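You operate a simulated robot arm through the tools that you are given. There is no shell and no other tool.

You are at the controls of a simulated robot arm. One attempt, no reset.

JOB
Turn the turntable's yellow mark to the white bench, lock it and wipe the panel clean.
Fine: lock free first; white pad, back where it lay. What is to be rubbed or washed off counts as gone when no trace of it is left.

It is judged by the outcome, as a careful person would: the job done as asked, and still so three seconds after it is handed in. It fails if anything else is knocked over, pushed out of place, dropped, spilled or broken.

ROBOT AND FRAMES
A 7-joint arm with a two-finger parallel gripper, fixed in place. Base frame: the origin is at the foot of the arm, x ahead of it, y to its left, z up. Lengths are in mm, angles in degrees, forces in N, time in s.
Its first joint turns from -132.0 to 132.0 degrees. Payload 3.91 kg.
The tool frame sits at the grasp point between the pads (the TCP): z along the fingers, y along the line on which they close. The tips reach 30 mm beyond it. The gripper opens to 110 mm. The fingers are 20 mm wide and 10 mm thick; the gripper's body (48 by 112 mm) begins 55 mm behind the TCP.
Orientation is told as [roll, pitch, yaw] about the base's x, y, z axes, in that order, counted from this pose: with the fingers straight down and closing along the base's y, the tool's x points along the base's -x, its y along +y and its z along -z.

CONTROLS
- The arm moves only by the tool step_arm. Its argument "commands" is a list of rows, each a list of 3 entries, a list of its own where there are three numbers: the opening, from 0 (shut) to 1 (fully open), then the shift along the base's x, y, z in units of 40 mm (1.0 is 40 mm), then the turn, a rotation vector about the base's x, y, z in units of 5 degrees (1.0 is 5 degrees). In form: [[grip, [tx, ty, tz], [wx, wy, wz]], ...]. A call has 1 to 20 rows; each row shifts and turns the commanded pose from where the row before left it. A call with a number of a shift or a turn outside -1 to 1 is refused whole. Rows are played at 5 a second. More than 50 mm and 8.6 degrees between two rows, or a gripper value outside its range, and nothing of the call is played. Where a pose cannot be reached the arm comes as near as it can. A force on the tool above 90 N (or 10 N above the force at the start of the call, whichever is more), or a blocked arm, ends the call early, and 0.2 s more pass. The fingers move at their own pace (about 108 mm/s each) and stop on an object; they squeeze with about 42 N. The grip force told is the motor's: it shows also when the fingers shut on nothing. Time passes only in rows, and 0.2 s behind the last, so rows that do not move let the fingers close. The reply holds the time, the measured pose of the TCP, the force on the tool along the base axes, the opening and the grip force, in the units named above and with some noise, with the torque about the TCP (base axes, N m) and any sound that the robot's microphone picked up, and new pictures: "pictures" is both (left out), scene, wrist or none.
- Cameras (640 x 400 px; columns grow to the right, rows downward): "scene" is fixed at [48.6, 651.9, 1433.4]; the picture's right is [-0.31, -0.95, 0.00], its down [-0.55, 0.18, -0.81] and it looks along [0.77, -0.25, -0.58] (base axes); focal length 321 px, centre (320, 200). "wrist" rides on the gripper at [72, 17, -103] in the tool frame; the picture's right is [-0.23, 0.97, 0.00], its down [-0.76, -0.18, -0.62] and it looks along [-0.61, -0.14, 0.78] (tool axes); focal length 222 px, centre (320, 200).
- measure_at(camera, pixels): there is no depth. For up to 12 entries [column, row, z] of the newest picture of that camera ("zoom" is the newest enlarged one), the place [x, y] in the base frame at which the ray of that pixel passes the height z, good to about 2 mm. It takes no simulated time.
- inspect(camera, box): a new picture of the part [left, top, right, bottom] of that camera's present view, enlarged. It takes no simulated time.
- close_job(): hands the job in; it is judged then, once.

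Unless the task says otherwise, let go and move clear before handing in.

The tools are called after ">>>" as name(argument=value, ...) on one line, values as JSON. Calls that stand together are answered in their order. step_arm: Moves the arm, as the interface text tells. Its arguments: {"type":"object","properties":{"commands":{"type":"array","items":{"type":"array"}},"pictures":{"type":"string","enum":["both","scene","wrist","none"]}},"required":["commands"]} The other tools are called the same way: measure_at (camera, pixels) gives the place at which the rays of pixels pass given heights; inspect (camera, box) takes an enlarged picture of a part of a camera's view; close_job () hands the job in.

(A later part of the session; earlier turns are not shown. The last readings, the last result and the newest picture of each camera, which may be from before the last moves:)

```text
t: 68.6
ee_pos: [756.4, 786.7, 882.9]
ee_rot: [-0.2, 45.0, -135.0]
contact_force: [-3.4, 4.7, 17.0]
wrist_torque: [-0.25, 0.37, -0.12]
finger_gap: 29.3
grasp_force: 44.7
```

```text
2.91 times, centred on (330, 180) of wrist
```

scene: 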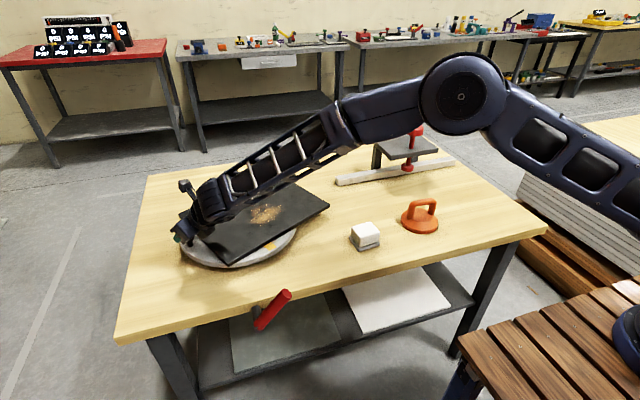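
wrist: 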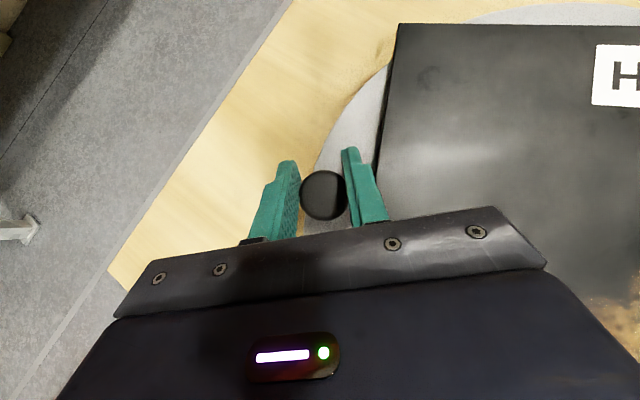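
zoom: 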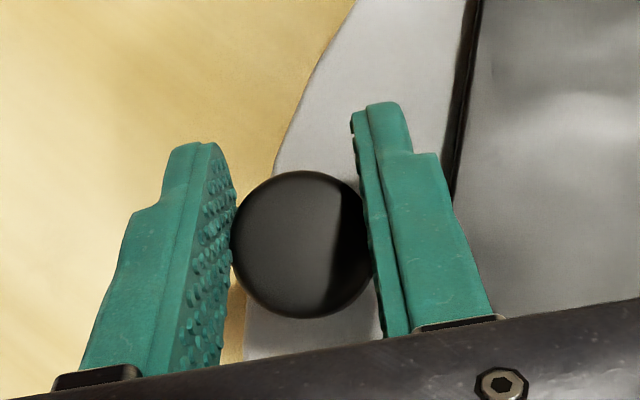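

The mark now shows at zoom (393,277). I measure its angle.

>>> inspect(camera="scene", box=[160, 170, 340, 280])

>>> measure_at(camera="zoom", pixels=[[393, 277, 828], [400, 265, 828], [386, 290, 828], [485, 212, 828], [70, 270, 828], [240, 342, 828], [605, 127, 840], [244, 340, 840], [66, 160, 840]])

```text
3.56 times, centred on (250, 225) of scene
```

zoom: 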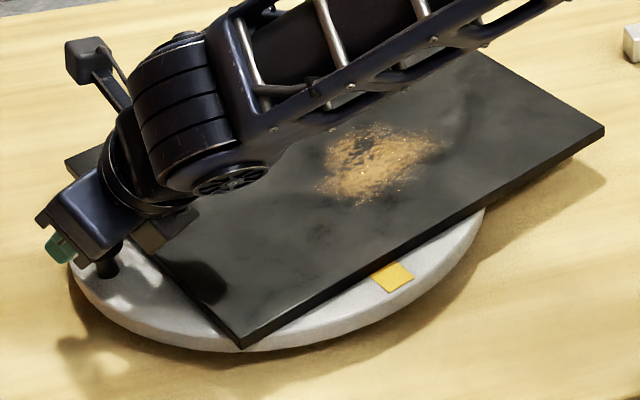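

```text
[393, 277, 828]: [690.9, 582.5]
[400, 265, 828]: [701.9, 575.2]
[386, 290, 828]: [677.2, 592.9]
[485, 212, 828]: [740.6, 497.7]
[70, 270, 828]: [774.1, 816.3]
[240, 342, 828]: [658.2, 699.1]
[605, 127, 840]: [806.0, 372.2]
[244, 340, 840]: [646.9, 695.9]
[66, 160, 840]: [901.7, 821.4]
```

Mark is at about (691,582): angle 206° about centre (826,648); the bench's direction is ~188°, so ~18° more. I continue the arc, slightly lower for better grip.

>>> step_arm(commands=[[0, [0.19, 0.08, -0.05], [0, 0, 0]], [0, [0.19, 0.08, -0.05], [0, 0, 0]], [0, [0.19, 0.06, 0], [0, 0, 0]], [0, [0.19, 0.06, 0], [0, 0, 0]], [0, [0.2, 0.04, 0], [0, 0, 0]], [0, [0.2, 0.04, 0], [0, 0, 0]], [0, [0, 0, 0], [0, 0, 0]]])

>>> inspect(camera="scene", box=[160, 170, 340, 280])

```text
t: 70.2
ee_pos: [803.5, 800.6, 882.7]
ee_rot: [-0.2, 45.2, -134.9]
contact_force: [-8.5, 59.4, 37.1]
wrist_torque: [0.72, 0.45, -0.33]
finger_gap: 29.3
grasp_force: 45.2
```

scene: 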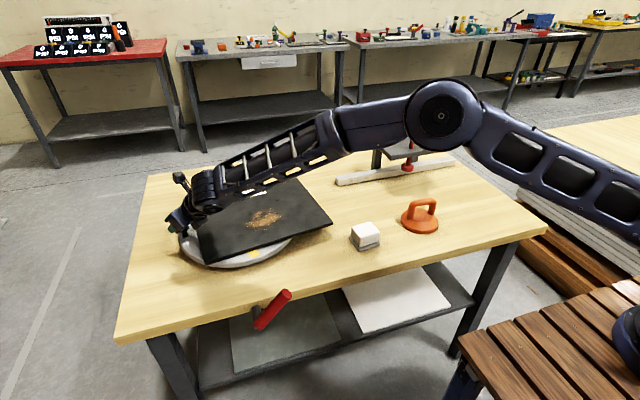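
wrist: 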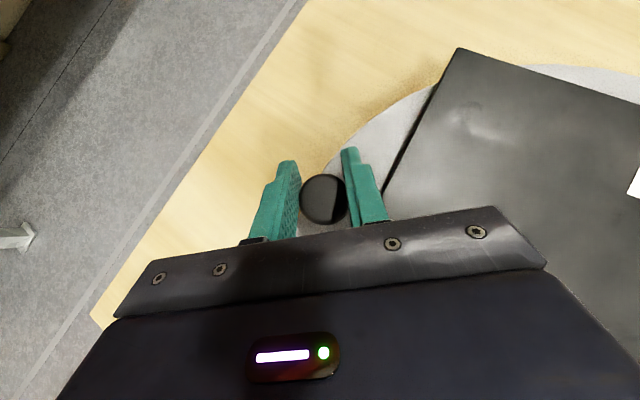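

```text
3.56 times, centred on (250, 225) of scene
```

zoom: 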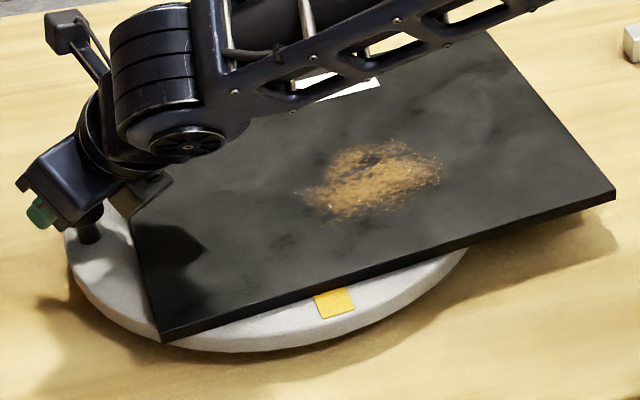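

>>> measure_at(camera="zoom", pixels=[[334, 303, 828], [334, 290, 828], [334, 316, 828], [616, 195, 840], [163, 338, 840], [490, 35, 840], [75, 240, 828], [465, 250, 828]])

```text
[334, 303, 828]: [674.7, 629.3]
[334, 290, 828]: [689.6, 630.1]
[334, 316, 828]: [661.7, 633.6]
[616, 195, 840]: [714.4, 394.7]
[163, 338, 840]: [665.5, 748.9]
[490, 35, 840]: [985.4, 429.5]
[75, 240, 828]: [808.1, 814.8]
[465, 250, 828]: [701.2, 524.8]
```

Panel edge is now at −82° and the mark at ~187° from the centre, pointing at the white bench (target 187–188°). I relax the side load, open, and lift clear.

>>> step_arm(commands=[[0, [0, 0.04, 0.02], [0, 0, 0]], [0.3, [0, 0, 0], [0, 0, 0]], [0.45, [0, 0, 0], [0, 0, 0]], [0.5, [0, 0, 0], [0, 0, 0]], [0.5, [0, 0, 0.5], [0, 0, 0]], [0.5, [0, 0, 0.9], [0, 0, 0]], [0.5, [0, 0, 0.9], [0, 0, 0]], [0.5, [0, 0, 0.9], [0, 0, 0]], [0.5, [-0.5, -0.5, 0.5], [0, 0, 0]], [0.5, [0, 0, 0], [0, 0, 0]]])

>>> inspect(camera="scene", box=[160, 170, 340, 280])

```text
t: 72.4
ee_pos: [783.7, 779.7, 1026.2]
ee_rot: [0.0, 44.9, -135.0]
contact_force: [-0.3, -0.2, 0.0]
wrist_torque: [0.0, -0.01, -0.01]
finger_gap: 55.0
grasp_force: 0.0
```

scene: 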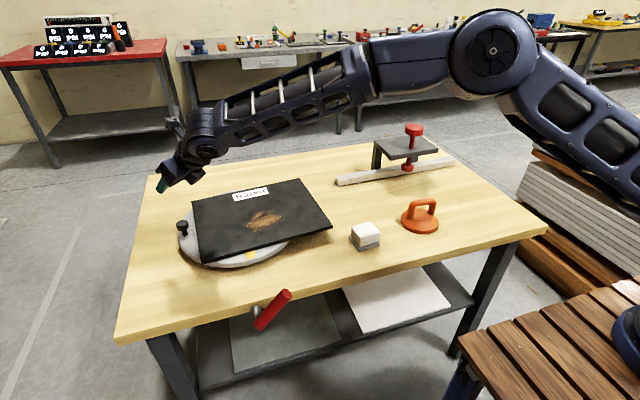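
wrist: 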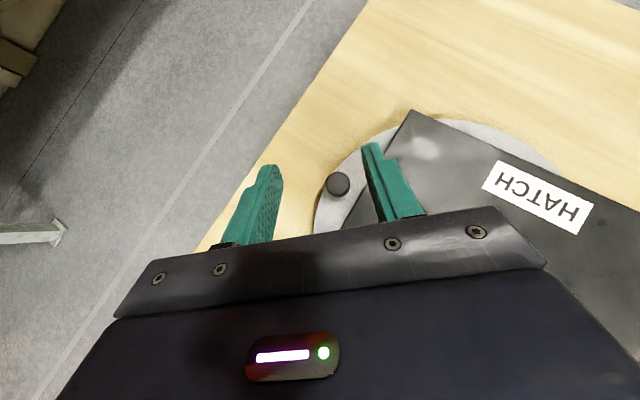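

```text
3.56 times, centred on (250, 225) of scene
```

zoom: 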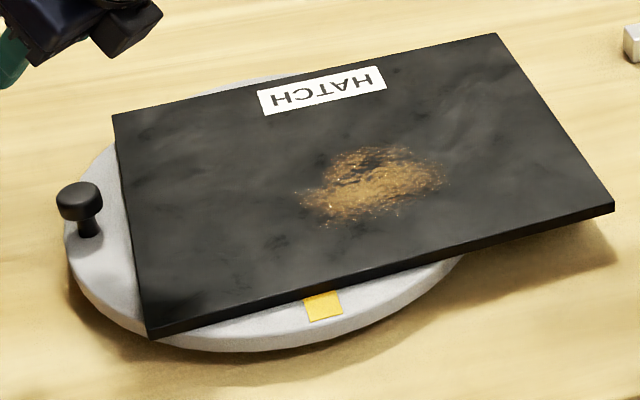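

It shifted slightly on release. I re-measure the mark, panel and ellipse.

>>> measure_at(camera="zoom", pixels=[[322, 307, 828], [307, 297, 828], [336, 292, 828], [311, 321, 828], [342, 316, 828], [616, 206, 840], [152, 334, 840], [113, 115, 840], [496, 35, 840], [80, 190, 875], [88, 230, 828], [372, 185, 840]])

```text
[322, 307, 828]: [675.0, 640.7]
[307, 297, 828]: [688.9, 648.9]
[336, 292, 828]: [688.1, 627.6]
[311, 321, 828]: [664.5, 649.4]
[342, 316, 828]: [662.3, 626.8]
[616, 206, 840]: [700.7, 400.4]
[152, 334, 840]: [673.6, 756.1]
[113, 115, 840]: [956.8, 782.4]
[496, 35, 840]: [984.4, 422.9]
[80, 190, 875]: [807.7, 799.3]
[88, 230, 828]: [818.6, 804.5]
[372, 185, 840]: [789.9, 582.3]
```

The mark now points to ~184°, a few degrees past the bench's middle (188°). I'll nudge back gently; first locate the knob from the wrist.

>>> measure_at(camera="wrist", pixels=[[338, 184, 880], [326, 184, 880], [350, 184, 880], [338, 184, 870]])

```text
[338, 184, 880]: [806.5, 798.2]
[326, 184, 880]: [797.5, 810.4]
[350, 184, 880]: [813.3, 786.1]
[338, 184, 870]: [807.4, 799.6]
```

Combined estimates give ~185°; 3° off the bench's middle. I'll straddle the knob loosely (40 mm gap) and push it back ~8 mm without clamping.

>>> step_arm(commands=[[0.36, [0.25, 0.2, -0.8], [0, 0, 0]], [0.36, [0.25, 0.2, -0.8], [0, 0, 0]], [0.36, [0, 0, -0.6], [0, 0, 0]], [0.36, [0, 0, 0], [0, 0, 0]], [0.36, [0, 0, 0], [0, 0, 0]]])

```text
t: 73.6
ee_pos: [806.1, 795.1, 939.3]
ee_rot: [0.1, 44.8, -135.0]
contact_force: [-0.6, 0.0, -0.1]
wrist_torque: [0.02, 0.01, 0.02]
finger_gap: 39.5
grasp_force: 0.2
```

scene: 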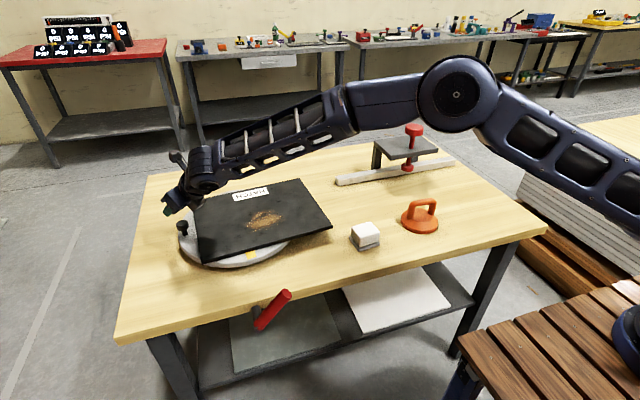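
wrist: 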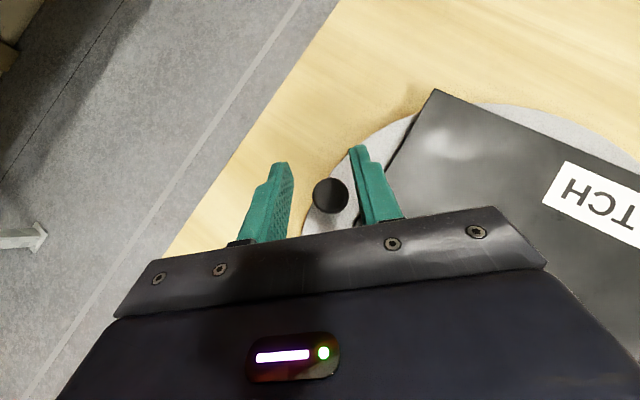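

>>> measure_at(camera="wrist", pixels=[[330, 195, 880], [330, 195, 875], [312, 195, 880], [348, 195, 880]])

>>> inspect(camera="wrist", box=[220, 120, 440, 240])

```text
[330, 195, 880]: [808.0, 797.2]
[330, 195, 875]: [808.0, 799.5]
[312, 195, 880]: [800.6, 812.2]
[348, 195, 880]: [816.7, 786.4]
```

```text
2.91 times, centred on (330, 180) of wrist
```

zoom: 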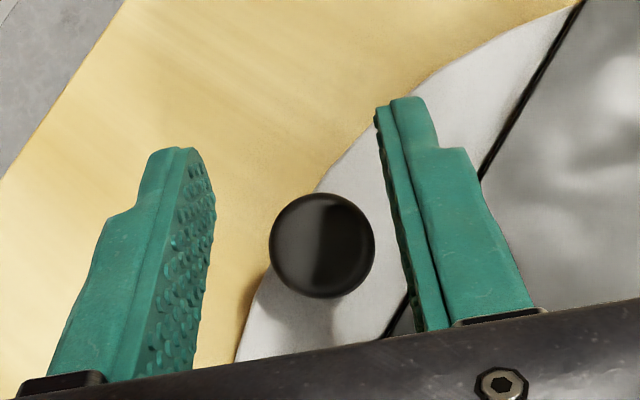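

Centred. I lower around the knob and push 10 mm along (-x,+y) with the inner finger.

>>> step_arm(commands=[[0.36, [-0.08, -0.06, -0.5], [0, 0, 0]], [0.36, [0, 0, -0.5], [0, 0, 0]], [0.36, [0, 0, -0.45], [0, 0, 0]], [0.36, [0, 0, 0], [0, 0, 0]], [0.36, [-0.06, 0.06, 0], [0, 0, 0]], [0.36, [-0.06, 0.06, 0], [0, 0, 0]], [0.36, [-0.05, 0.05, 0], [0, 0, 0]], [0.36, [0, 0, 0], [0, 0, 0]]])

>>> inspect(camera="scene", box=[160, 170, 340, 280])

```text
t: 75.4
ee_pos: [794.9, 801.5, 882.4]
ee_rot: [0.0, 44.9, -135.0]
contact_force: [1.3, -1.4, 0.6]
wrist_torque: [-0.02, -0.03, 0.01]
finger_gap: 40.1
grasp_force: 0.2
```

scene: 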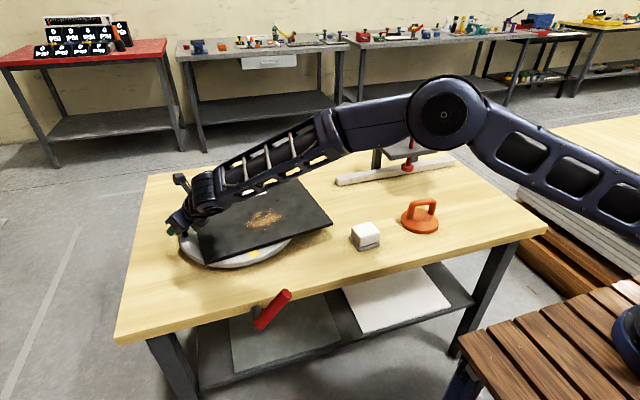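
wrist: 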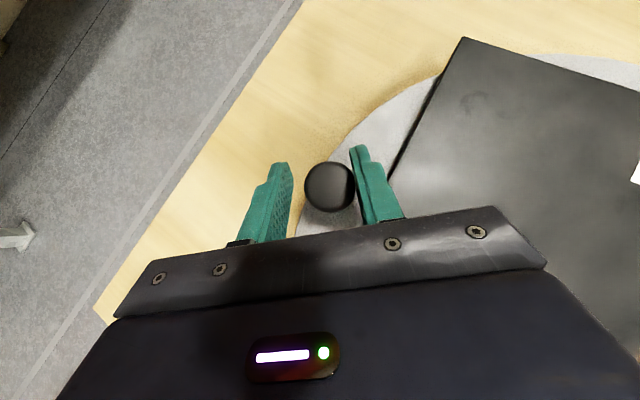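

```text
3.56 times, centred on (250, 225) of scene
```

zoom: 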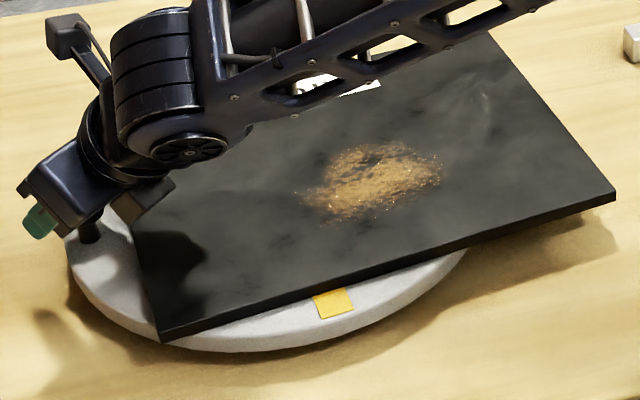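

The mark is back at the (333,303) position, i.e. ~187–188°. I back the finger off and lift straight out.

>>> step_arm(commands=[[0.38, [0.07, -0.07, 0], [0, 0, 0]], [0.4, [0, 0, 0], [0, 0, 0]], [0.4, [0, 0, 0.5], [0, 0, 0]], [0.4, [0, 0, 0.9], [0, 0, 0]], [0.4, [0, 0, 0.9], [0, 0, 0]], [0.4, [0, 0, 0.9], [0, 0, 0]], [0.4, [-0.5, -0.5, 0.5], [0, 0, 0]], [0.4, [-0.5, -0.5, 0.5], [0, 0, 0]], [0.4, [0, 0, 0], [0, 0, 0]]])

>>> inspect(camera="scene", box=[160, 170, 340, 280])

>>> measure_at(camera="zoom", pixels=[[334, 303, 828], [616, 195, 840], [163, 338, 840], [496, 35, 840]])

```text
t: 77.4
ee_pos: [755.5, 758.0, 1051.3]
ee_rot: [0.0, 44.8, -135.0]
contact_force: [-0.4, -0.5, -0.1]
wrist_torque: [-0.01, -0.02, 0.01]
finger_gap: 43.9
grasp_force: 0.1
```

scene: 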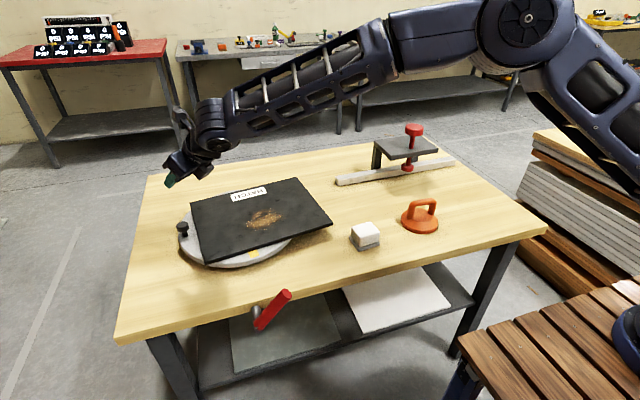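
wrist: 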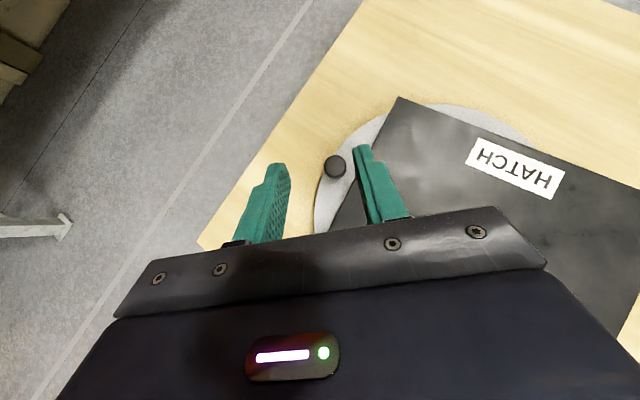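

```text
3.56 times, centred on (250, 225) of scene
```

zoom: 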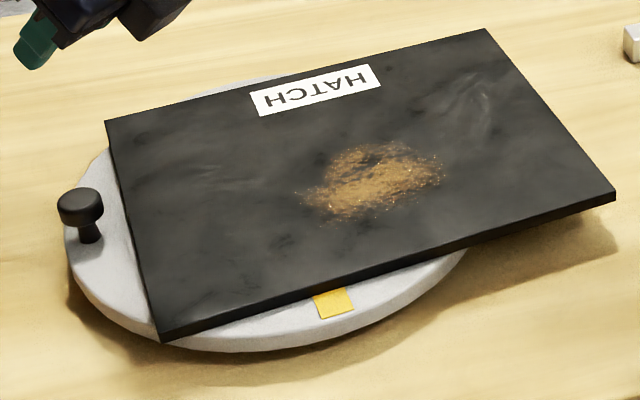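

```text
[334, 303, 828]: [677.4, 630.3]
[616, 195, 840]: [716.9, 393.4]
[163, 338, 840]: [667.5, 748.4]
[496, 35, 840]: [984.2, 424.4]
```

Turntable is set: mark at ≈(677,630), about 188°. Now I return the tool to vertical and yaw 90° to work the lock lever.

>>> step_arm(commands=[[0.5, [-0.7, -0.38, 0.3], [-0.707, 0.707, 0]], [0.5, [-0.7, -0.38, 0.3], [-0.707, 0.707, 0]], [0.5, [-0.7, -0.38, 0.3], [-0.707, 0.707, 0]], [0.5, [-0.7, -0.38, 0.3], [-0.707, 0.707, 0]], [0.5, [-0.7, -0.38, 0.2], [-0.707, 0.707, 0]], [0.5, [-0.7, -0.38, 0], [-0.707, 0.707, 0]], [0.5, [-0.7, -0.38, 0], [-0.707, 0.707, 0]], [0.5, [-0.7, -0.38, 0], [-0.707, 0.707, 0]], [0.5, [-0.7, -0.38, 0], [-0.707, 0.707, 0]], [0.5, [0, 0, 0], [0, 0, -1]], [0.5, [0, 0, 0], [0, 0, -1]], [0.5, [0, 0, 0], [0, 0, -1]], [0.5, [0, 0, 0], [0, 0, -1]], [0.5, [0, 0, 0], [0, 0, -1]], [0.5, [0, 0, 0], [0, 0, -1]], [0.5, [0, 0, 0], [0, 0, -1]], [0.5, [0, 0, 0], [0, 0, -1]], [0.5, [0, 0, 0], [0, 0, -1]], [0.5, [0, 0, 0], [0, 0, -1]], [0.5, [0, 0, 0], [0, 0, -1]]], pictures="none")

>>> step_arm(commands=[[0.5, [0, 0, 0], [0, 0, -1]], [0.5, [0, 0, 0], [0, 0, -1]], [0.5, [0, 0, 0], [0, 0, -1]], [0.5, [0, 0, 0], [0, 0, -1]], [0.5, [0, 0, 0], [0, 0, -1]], [0.5, [0, 0, 0], [0, 0, -1]], [0.5, [0, 0, 0], [0, 0, -1]], [0.5, [0, 0, 0], [0, 0, -1]], [0.5, [0, 0, 0], [0, 0, -1]], [0.5, [0, 0, 0], [0, 0, -1]], [0.5, [0, 0, 0], [0, 0, -1]], [0.5, [0, 0, 0], [0, 0, -1]], [0.5, [0, 0, 0], [0, 0, -1]], [0.5, [0, 0, 0], [0, 0, -1]], [0.5, [0, 0, 0], [0, 0, -1]], [0.5, [0, 0, 0], [0, 0, -1]], [0.5, [0, 0, 0], [0, 0, 0]]])

```text
t: 81.6
ee_pos: [504.9, 620.6, 1105.5]
ee_rot: [0.0, -0.1, 169.8]
contact_force: [0.4, 0.6, 0.6]
wrist_torque: [-0.04, -0.02, 0.01]
finger_gap: 55.1
grasp_force: 0.1
```

```text
t: 85.2
ee_pos: [505.3, 620.8, 1105.1]
ee_rot: [-0.1, 0.0, 89.9]
contact_force: [-0.1, 0.3, 0.1]
wrist_torque: [-0.04, -0.01, 0.0]
finger_gap: 54.7
grasp_force: 0.1
```

scene: 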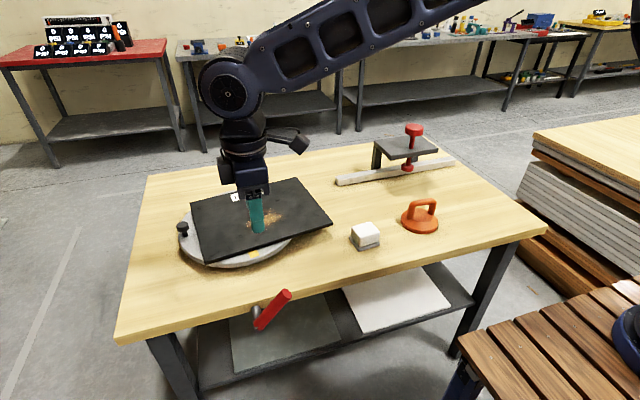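
wrist: 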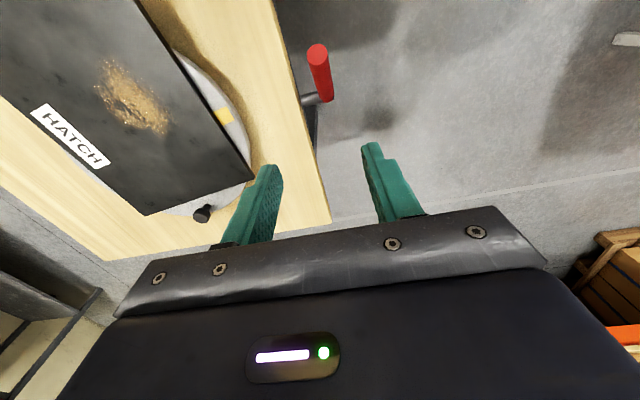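

I tilt 35° as before and come down to pre-grasp near the raised handle.

>>> step_arm(commands=[[0.5, [-0.021, 0.157, -0.518], [-1, 0, 0]], [0.5, [-0.021, 0.157, -0.518], [-1, 0, 0]], [0.5, [-0.021, 0.157, -0.518], [-1, 0, 0]], [0.5, [-0.021, 0.157, -0.518], [-1, 0, 0]], [0.5, [-0.021, 0.157, -0.518], [-1, 0, 0]], [0.5, [-0.021, 0.157, -0.518], [-1, 0, 0]], [0.5, [-0.021, 0.157, -0.518], [-1, 0, 0]], [0.5, [0, 0, -0.85], [0, 0, 0]], [0.5, [0, 0, -0.85], [0, 0, 0]], [0.5, [0, 0, 0], [0, 0, 0]]])

>>> inspect(camera="scene", box=[210, 240, 330, 350])

```text
t: 87.4
ee_pos: [499.9, 664.7, 892.7]
ee_rot: [0.0, 35.0, 90.0]
contact_force: [-0.4, -0.4, 0.9]
wrist_torque: [0.0, 0.0, 0.04]
finger_gap: 55.0
grasp_force: 0.1
```

scene: 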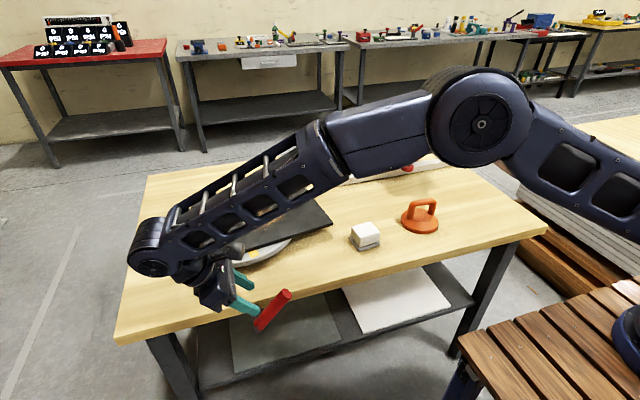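
wrist: 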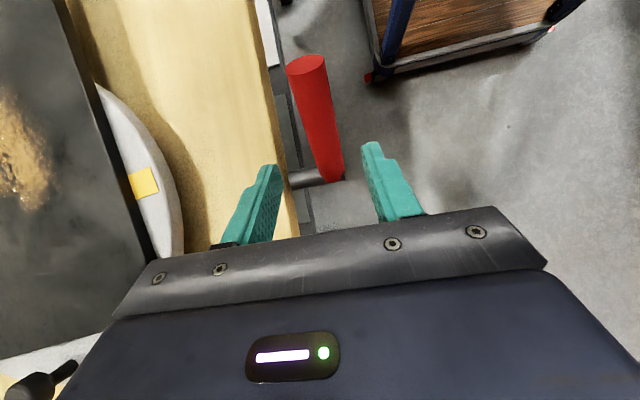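

```text
3.64 times, centred on (270, 295) of scene
```

zoom: 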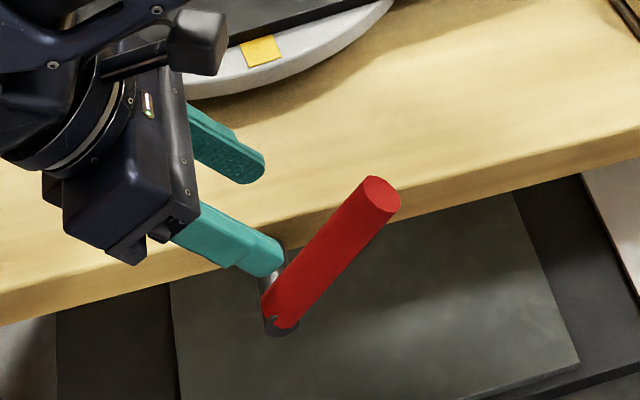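

Aligned. I move in along the tool axis and close on the handle.

>>> step_arm(commands=[[0.5, [-0.02, -0.42, -0.6], [0, 0, 0]], [0.5, [0, -0.42, -0.6], [0, 0, 0]], [0.5, [0, -0.4, -0.57], [0, 0, 0]], [0.5, [0, 0, 0], [0, 0, 0]], [0.3, [0, 0, 0], [0, 0, 0]], [0.2, [0, 0, 0], [0, 0, 0]], [0, [0, 0, 0], [0, 0, 0]], [0, [0, 0, 0], [0, 0, 0]]])

>>> inspect(camera="scene", box=[210, 240, 330, 350])

```text
t: 89.2
ee_pos: [497.9, 615.4, 822.8]
ee_rot: [0.1, 35.0, 90.0]
contact_force: [-4.1, -3.7, -2.4]
wrist_torque: [-0.23, 0.05, 0.02]
finger_gap: 27.8
grasp_force: 44.9
```

scene: 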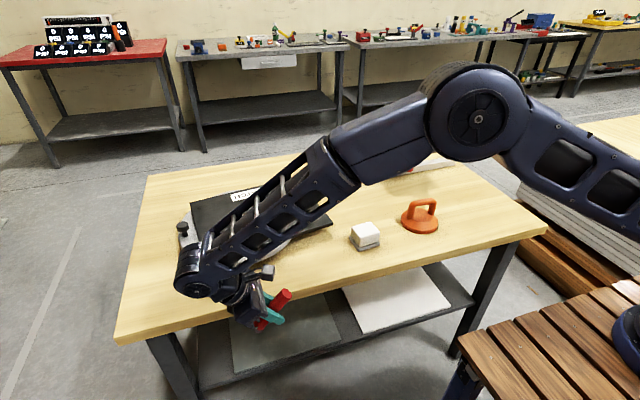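
wrist: 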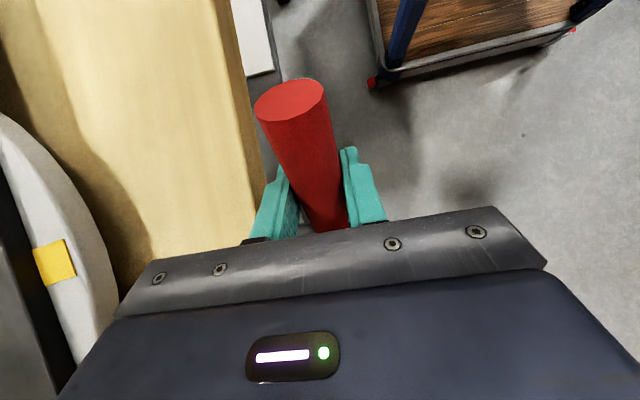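

```text
3.64 times, centred on (270, 295) of scene
```

zoom: 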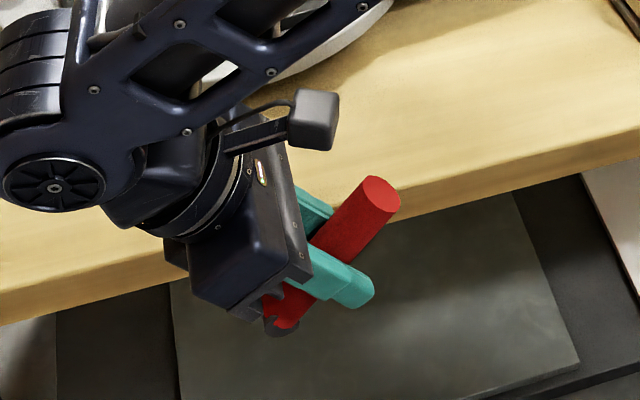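

Firm grip (27.8 mm). I swing the lever down along its arc, first half.

>>> step_arm(commands=[[0, [0, -0.12, -0.08], [0.5, 0, 0]], [0, [0, -0.13, -0.0975], [0.5, 0, 0]], [0, [0, -0.1175, -0.11], [0.5, 0, 0]], [0, [0, -0.11, -0.1175], [0.5, 0, 0]], [0, [0, -0.0975, -0.13], [0.5, 0, 0]], [0, [0, -0.0875, -0.135], [0.5, 0, 0]], [0, [0, 0, 0], [0, 0, 0]]], pictures="scene")

```text
t: 90.8
ee_pos: [498.9, 590.2, 795.6]
ee_rot: [0.0, 19.9, 89.9]
contact_force: [8.4, 64.1, -4.0]
wrist_torque: [0.76, 0.0, 0.07]
finger_gap: 27.8
grasp_force: 44.4
```

scene: 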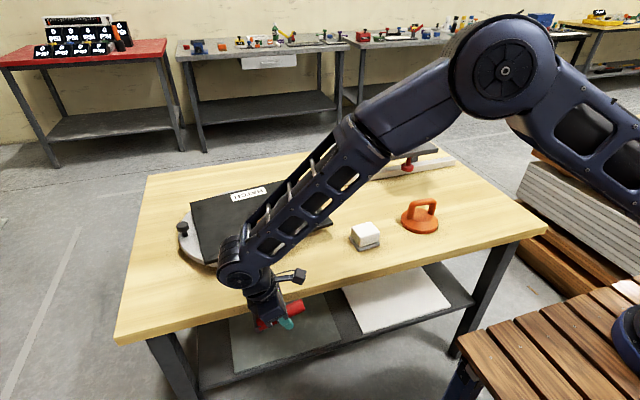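

Moving well, with some pull to +y; I ease y by 2 mm and continue down to the stop.

>>> step_arm(commands=[[0, [0, 0.0, -0.13], [0.5, 0, 0]], [0, [0, -0.04, -0.15], [0.5, 0, 0]], [0, [0, -0.04, -0.1525], [0.5, 0, 0]], [0, [0, -0.03, -0.16], [0.5, 0, 0]], [0, [0, -0.02, -0.16], [0.5, 0, 0]], [0, [0, 0, 0], [0, 0, 0]]], pictures="scene")

```text
t: 92.2
ee_pos: [498.2, 586.5, 765.9]
ee_rot: [-0.1, 7.3, 90.1]
contact_force: [-1.5, 54.5, 24.3]
wrist_torque: [0.83, -0.02, -0.06]
finger_gap: 27.8
grasp_force: 44.7
```

scene: 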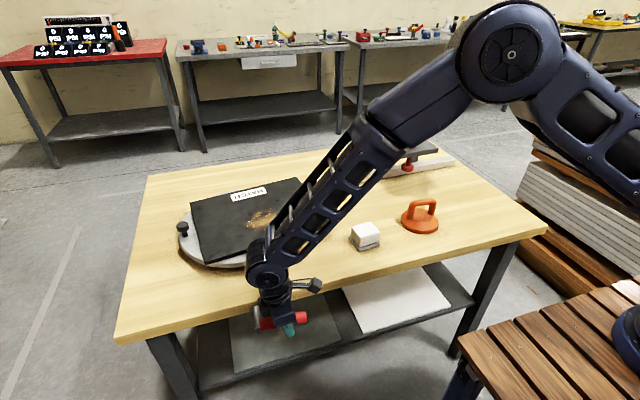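

>>> step_arm(commands=[[0, [0, 0.05, -0.14], [0.5, 0, 0]], [0, [0, 0.01, -0.14], [0.5, 0, 0]], [0, [0, 0.01, -0.12], [0.5, 0, 0]], [0, [0, 0, 0], [0, 0, 0]]], pictures="both")

>>> inspect(camera="scene", box=[210, 270, 330, 360])

```text
t: 93.2
ee_pos: [498.6, 586.4, 752.5]
ee_rot: [-0.2, -0.3, 90.0]
contact_force: [-11.0, 26.9, 70.4]
wrist_torque: [-0.16, 0.14, -0.12]
finger_gap: 27.8
grasp_force: 45.4
```

scene: 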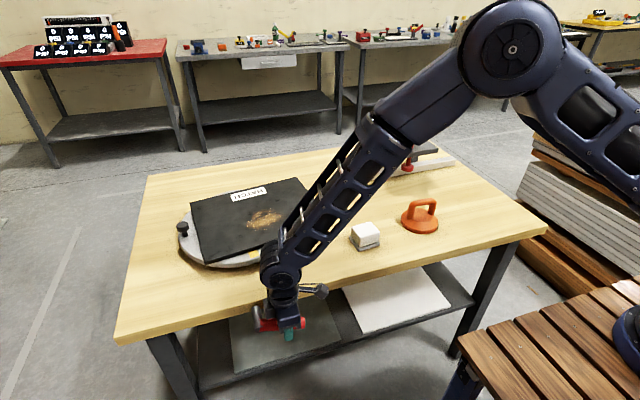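
wrist: 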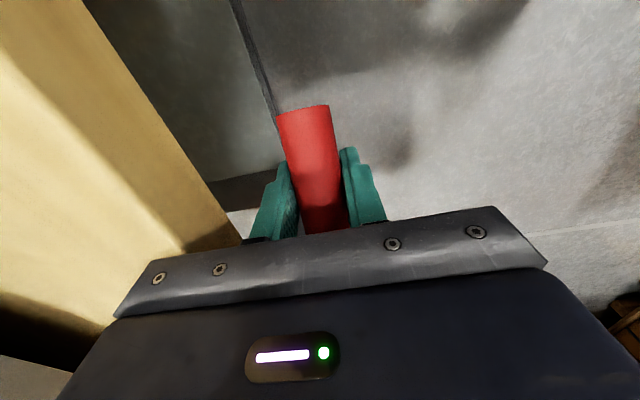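

```text
4.44 times, centred on (270, 315) of scene
```

zoom: 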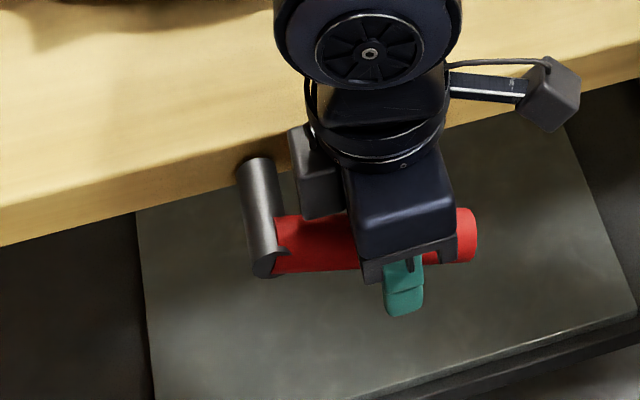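

The stop is reached (70 N, handle end again at scene (303,323) as at the start). I relax, open and lift straight up.

>>> step_arm(commands=[[0, [0, 0.03, 0.08], [0, 0, 0]], [0.3, [0, 0, 0], [0, 0, 0]], [0.5, [0, 0, 0], [0, 0, 0]], [0.5, [0, 0, 0], [0, 0, 0]], [0.5, [0, 0, 0.5], [0, 0, 0]], [0.5, [0, 0, 0.9], [0, 0, 0]], [0.5, [0, 0, 0.9], [0, 0, 0]], [0.5, [0, 0, 0.9], [0, 0, 0]], [0.5, [0, 0, 0.9], [0, 0, 0]], [0.5, [0, 0, 0.9], [0, 0, 0]], [0.5, [0, 0, 0.9], [0, 0, 0]], [0.5, [0, 0, 0], [0, 0, 0]]])

>>> inspect(camera="scene", box=[210, 270, 330, 360])

>>> inspect(camera="scene", box=[160, 170, 340, 280])

```text
t: 95.8
ee_pos: [497.5, 587.4, 987.1]
ee_rot: [0.0, 0.0, 90.1]
contact_force: [0.5, -0.4, -0.4]
wrist_torque: [0.0, -0.02, 0.01]
finger_gap: 55.1
grasp_force: 0.1
```

scene: 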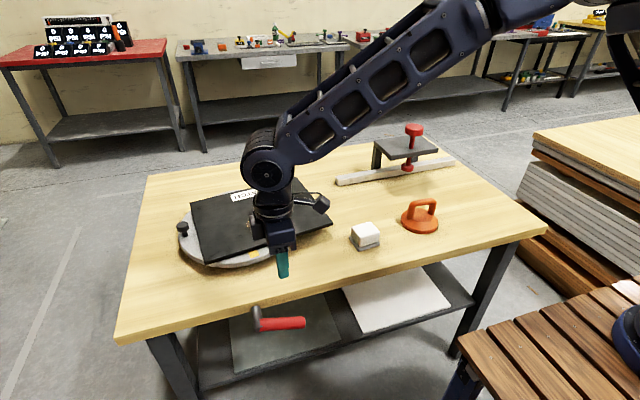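
wrist: 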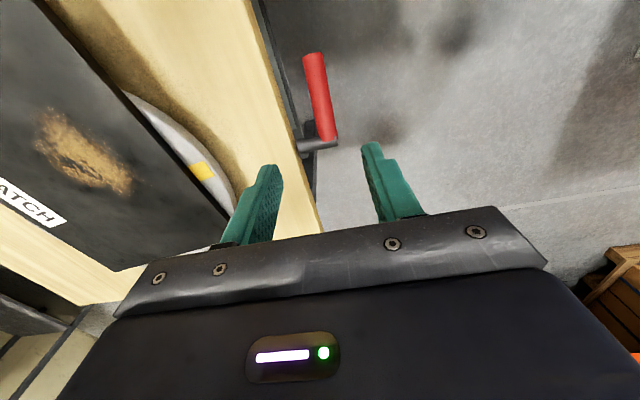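

```text
4.44 times, centred on (270, 315) of scene
```

zoom: 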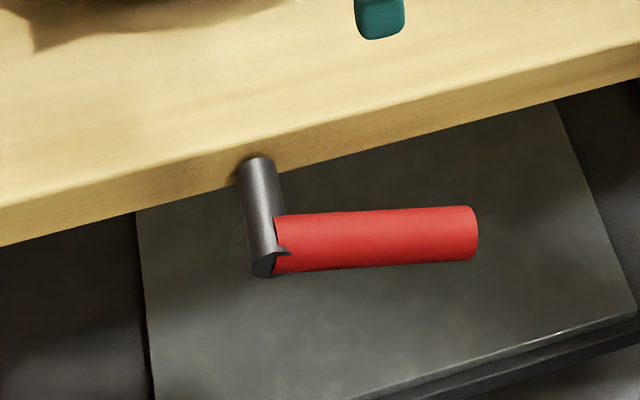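

```text
3.56 times, centred on (250, 225) of scene
```

zoom: 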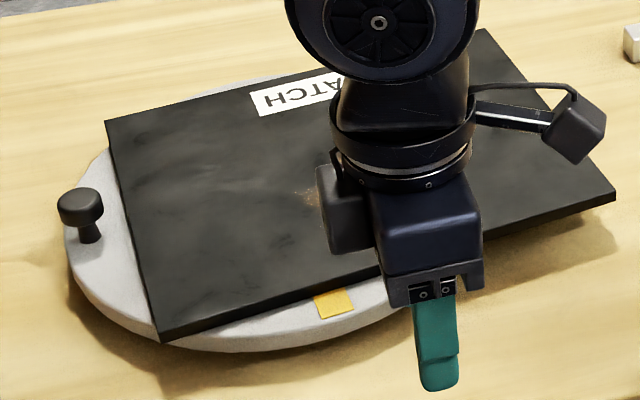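

Lever is back exactly where it began, with the turntable unmoved. Now the pad: I yaw back to 0 and go look at it.

>>> step_arm(commands=[[0.7, [0.04, -0.4, 0.05], [0, 0, -1]], [0.7, [0.04, -0.4, 0.05], [0, 0, -1]], [0.7, [0.04, -0.4, 0.05], [0, 0, -1]], [0.7, [0.04, -0.4, 0.05], [0, 0, -1]], [0.7, [0.04, -0.4, 0.05], [0, 0, -1]], [0.7, [0.04, -0.4, 0.05], [0, 0, -1]], [0.7, [0.04, -0.4, 0.05], [0, 0, -1]], [0.7, [0.04, -0.4, 0.05], [0, 0, -1]], [0.7, [0.04, -0.4, 0.05], [0, 0, -1]], [0.7, [0.04, -0.4, 0.05], [0, 0, -1]], [0.7, [0.04, -0.4, 0.05], [0, 0, -1]], [0.7, [0.04, -0.4, 0.05], [0, 0, -1]], [0.7, [0.04, -0.4, 0.05], [0, 0, -1]], [0.7, [0.04, -0.4, 0.05], [0, 0, -1]], [0.7, [0.04, -0.4, 0.05], [0, 0, -1]], [0.7, [0.04, -0.4, 0.05], [0, 0, -1]], [0.7, [0.04, -0.4, 0.05], [0, 0, -1]], [0.7, [0, 0, 0], [0, 0, -1]], [0.7, [0, 0, 0], [0, 0, 0]]])

>>> inspect(camera="scene", box=[330, 200, 400, 260])

>>> inspect(camera="wrist", box=[260, 100, 420, 230])

```text
t: 99.8
ee_pos: [527.1, 315.8, 1023.6]
ee_rot: [0.0, 0.1, -0.1]
contact_force: [-0.2, -0.1, -0.2]
wrist_torque: [0.01, -0.02, -0.01]
finger_gap: 77.2
grasp_force: 0.1
```

scene: 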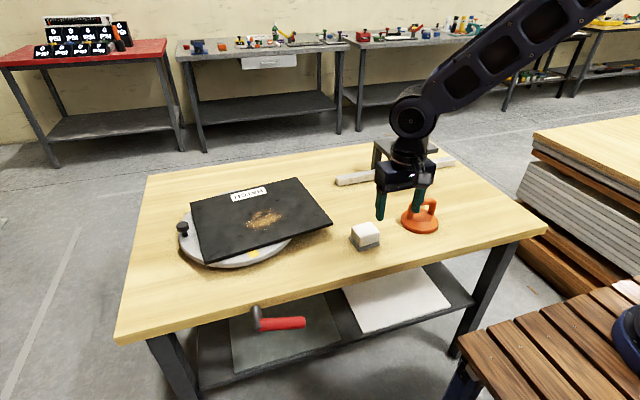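
wrist: 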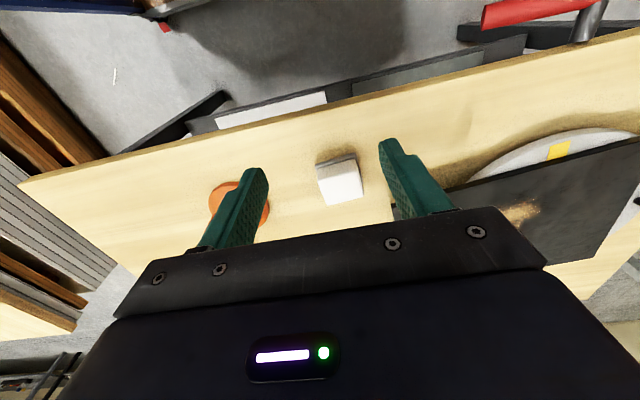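

```text
6.67 times, centred on (365, 230) of scene
```

zoom: 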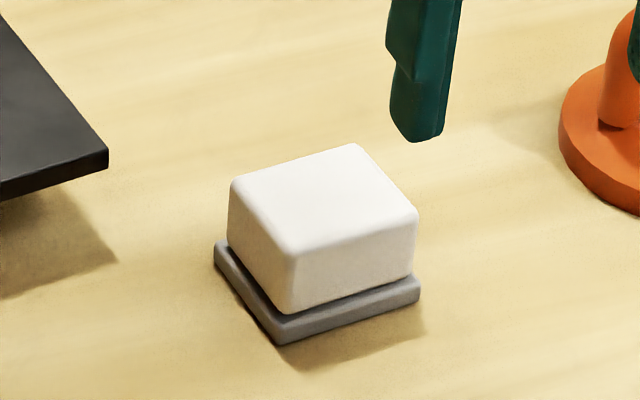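

```text
3.08 times, centred on (340, 165) of wrist
```

zoom: 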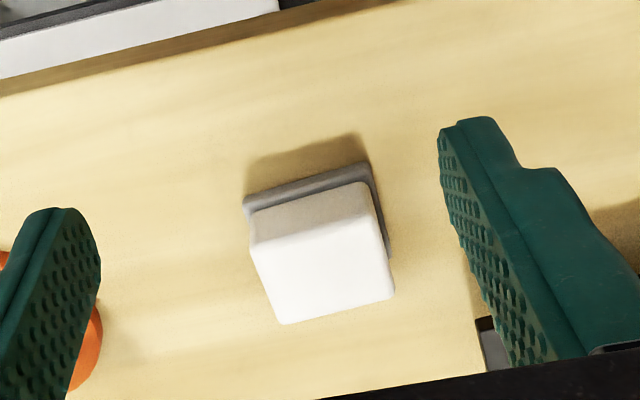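

The pad is a white block on a thin grey base/holder. I triangulate its size and height.

>>> measure_at(camera="zoom", pixels=[[253, 242, 815], [370, 212, 815], [394, 292, 815], [281, 323, 815], [253, 242, 825], [370, 212, 825], [394, 292, 825], [281, 323, 825], [244, 202, 770], [371, 165, 770], [388, 250, 785]])

>>> inspect(camera="scene", box=[330, 200, 400, 260])

>>> measure_at(camera="zoom", pixels=[[232, 183, 815], [357, 146, 815], [417, 212, 815], [292, 250, 815], [232, 183, 825], [357, 146, 825], [417, 212, 825], [292, 250, 825], [216, 262, 770], [280, 343, 770], [420, 298, 770], [284, 312, 785]])

```text
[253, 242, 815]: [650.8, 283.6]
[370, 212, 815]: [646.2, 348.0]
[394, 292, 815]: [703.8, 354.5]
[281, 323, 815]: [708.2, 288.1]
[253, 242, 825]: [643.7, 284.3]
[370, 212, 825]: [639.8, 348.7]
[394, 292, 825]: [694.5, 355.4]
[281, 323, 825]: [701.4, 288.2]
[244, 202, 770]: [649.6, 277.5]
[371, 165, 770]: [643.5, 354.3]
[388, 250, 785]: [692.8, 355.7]
```

```text
6.67 times, centred on (365, 230) of scene
```

zoom: 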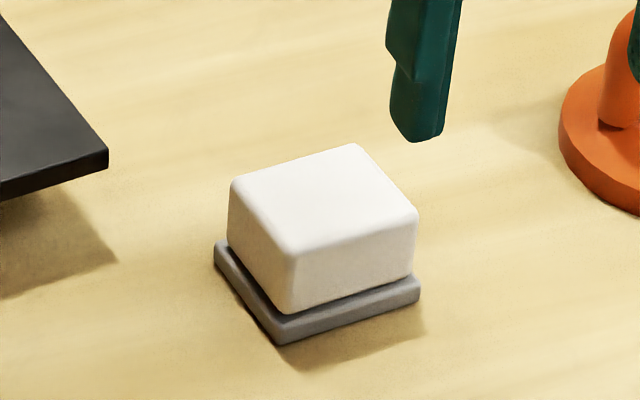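

```text
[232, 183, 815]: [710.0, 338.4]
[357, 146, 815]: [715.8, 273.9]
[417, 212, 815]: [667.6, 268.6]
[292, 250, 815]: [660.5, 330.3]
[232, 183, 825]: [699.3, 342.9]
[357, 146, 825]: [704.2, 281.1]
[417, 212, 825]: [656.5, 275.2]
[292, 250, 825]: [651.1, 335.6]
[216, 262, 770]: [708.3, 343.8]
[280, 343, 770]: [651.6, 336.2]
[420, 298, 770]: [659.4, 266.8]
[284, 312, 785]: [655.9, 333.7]
```

Triangulation puts the pad top at z≈845, centre ≈(654,320), ~62×54 mm, yawed ≈+4.7°. The smear needs reach beyond a vertical tool, so I'll grip the pad with the tool tilted 30° outward; I set that attitude and hover.

>>> step_arm(commands=[[0.8, [0.3, 0.01, -0.1], [0, 0, 0.94]], [0.8, [0.3, 0, -0.2], [0.08, -1, 0]], [0.8, [0.3, 0, -0.2], [0.08, -1, 0]], [0.8, [0.3, 0, -0.2], [0.08, -1, 0]], [0.8, [0.3, 0, -0.2], [0.08, -1, 0]], [0.8, [0.3, 0, -0.2], [0.08, -1, 0]], [0.8, [0.3, 0.04, -0.2], [0.08, -1, 0]], [0.8, [0, 0, 0], [0, 0, 0]]])

>>> inspect(camera="wrist", box=[220, 60, 420, 220])

>>> inspect(camera="scene", box=[330, 180, 430, 260])

```text
t: 101.6
ee_pos: [610.8, 317.8, 971.2]
ee_rot: [-0.1, -30.0, 4.6]
contact_force: [0.0, -0.7, 0.6]
wrist_torque: [-0.04, 0.03, 0.0]
finger_gap: 88.0
grasp_force: 0.1
```

scene: 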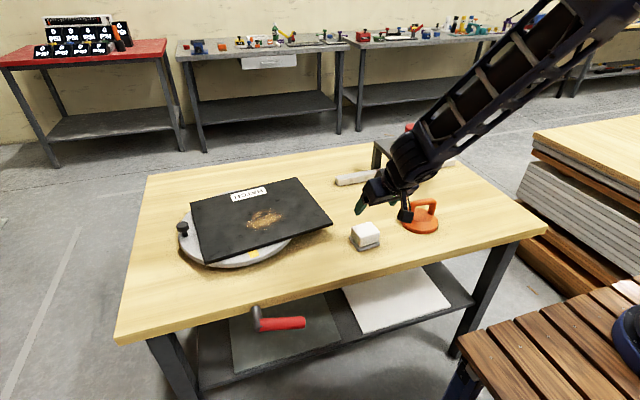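
wrist: 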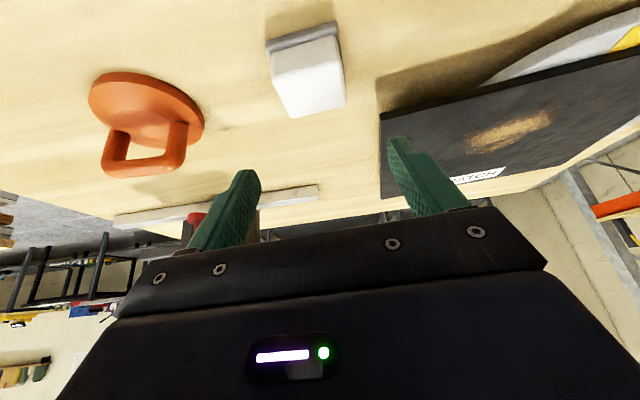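

```text
2.50 times, centred on (320, 140) of wrist
```

zoom: 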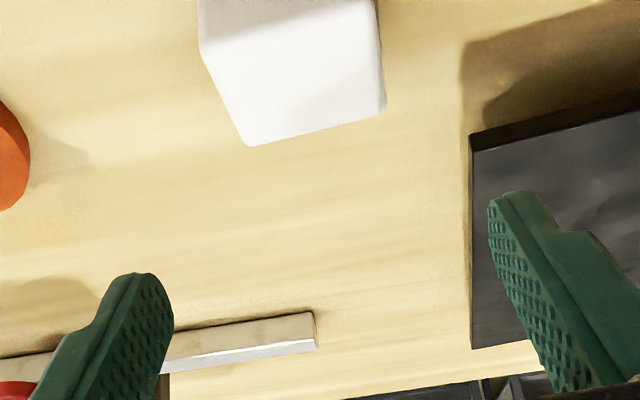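

```text
5.00 times, centred on (380, 220) of scene
```

zoom: 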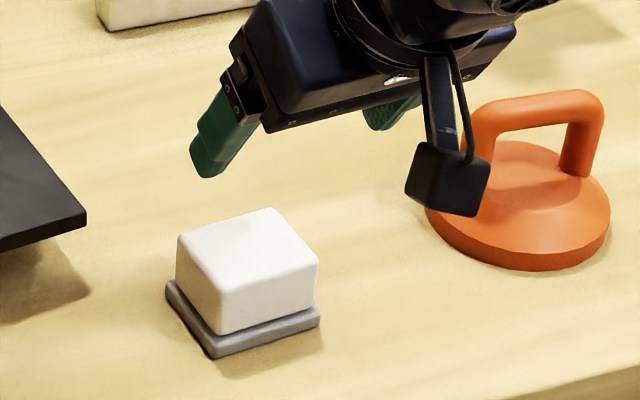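

>>> inspect(camera="wrist", box=[250, 10, 370, 130])

```text
3.33 times, centred on (310, 70) of wrist
```

zoom: 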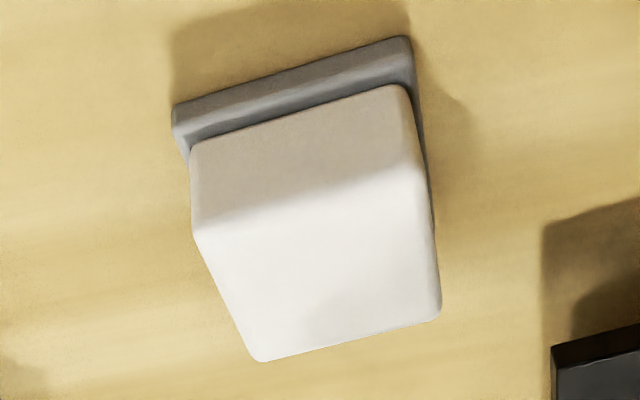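

>>> measure_at(camera="zoom", pixels=[[195, 230, 830], [425, 175, 830], [441, 314, 830], [260, 361, 830], [195, 230, 845], [425, 175, 845], [441, 314, 845], [260, 361, 845], [193, 148, 785], [404, 88, 785], [173, 106, 770], [408, 38, 770]])

```text
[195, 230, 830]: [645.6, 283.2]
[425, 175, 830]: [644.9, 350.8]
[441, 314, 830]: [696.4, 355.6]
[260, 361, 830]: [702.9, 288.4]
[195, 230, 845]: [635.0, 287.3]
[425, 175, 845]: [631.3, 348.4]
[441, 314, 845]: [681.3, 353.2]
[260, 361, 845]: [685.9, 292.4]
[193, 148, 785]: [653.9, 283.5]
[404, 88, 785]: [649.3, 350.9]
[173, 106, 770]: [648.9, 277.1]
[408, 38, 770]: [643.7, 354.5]
```

Scene and wrist triangulations disagree on the pad's height (z 770 vs 800 for its foot), so I take a second wrist view with a sideways baseline for an accurate fix.

>>> step_arm(commands=[[0.8, [0, -0.95, 0.2], [0, 0, 0]], [0.8, [0, -0.95, 0.2], [0, 0, 0]], [0.8, [0, -0.95, 0.2], [0, 0, 0]], [0.8, [0, -0.95, 0], [0, 0, 0]], [0.8, [0, 0, 0], [0, 0, 0]]])

>>> inspect(camera="wrist", box=[340, 0, 500, 140])

```text
t: 102.8
ee_pos: [608.3, 166.6, 993.8]
ee_rot: [-0.1, -30.1, 4.7]
contact_force: [0.1, -0.5, 0.0]
wrist_torque: [0.02, -0.01, 0.0]
finger_gap: 87.9
grasp_force: 0.0
```

scene: 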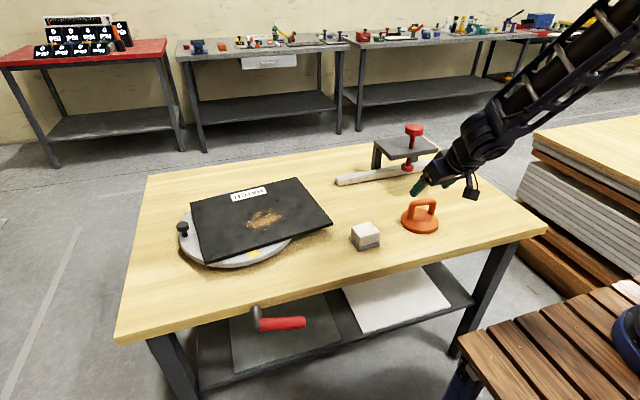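
wrist: 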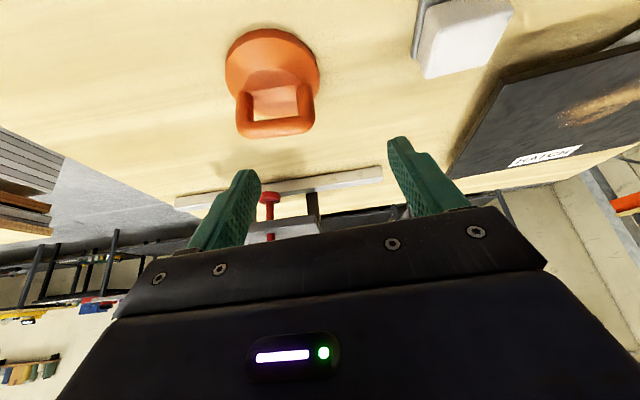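

```text
2.86 times, centred on (420, 70) of wrist
```

zoom: 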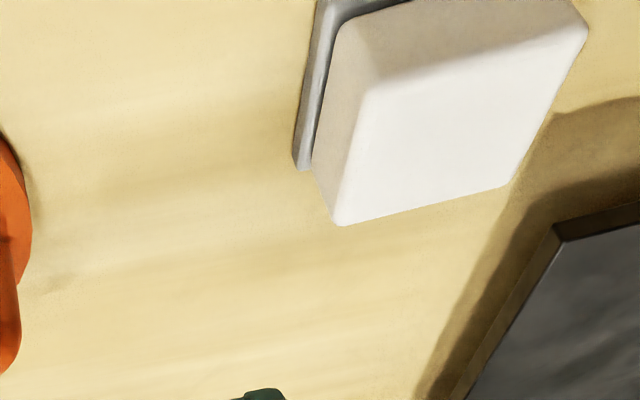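

>>> measure_at(camera="zoom", pixels=[[368, 88, 815], [338, 223, 815], [510, 186, 815], [586, 36, 815], [368, 88, 830], [338, 223, 830], [510, 186, 830], [586, 36, 830], [368, 88, 845], [338, 223, 845], [510, 186, 845], [586, 36, 845]])

```text
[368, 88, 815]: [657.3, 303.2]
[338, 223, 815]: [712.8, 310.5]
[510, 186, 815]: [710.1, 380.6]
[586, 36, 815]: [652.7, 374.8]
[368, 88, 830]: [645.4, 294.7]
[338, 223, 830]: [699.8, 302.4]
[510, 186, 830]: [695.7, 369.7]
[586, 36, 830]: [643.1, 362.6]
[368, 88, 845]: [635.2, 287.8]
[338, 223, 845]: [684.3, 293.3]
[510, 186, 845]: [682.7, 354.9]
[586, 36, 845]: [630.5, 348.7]
```

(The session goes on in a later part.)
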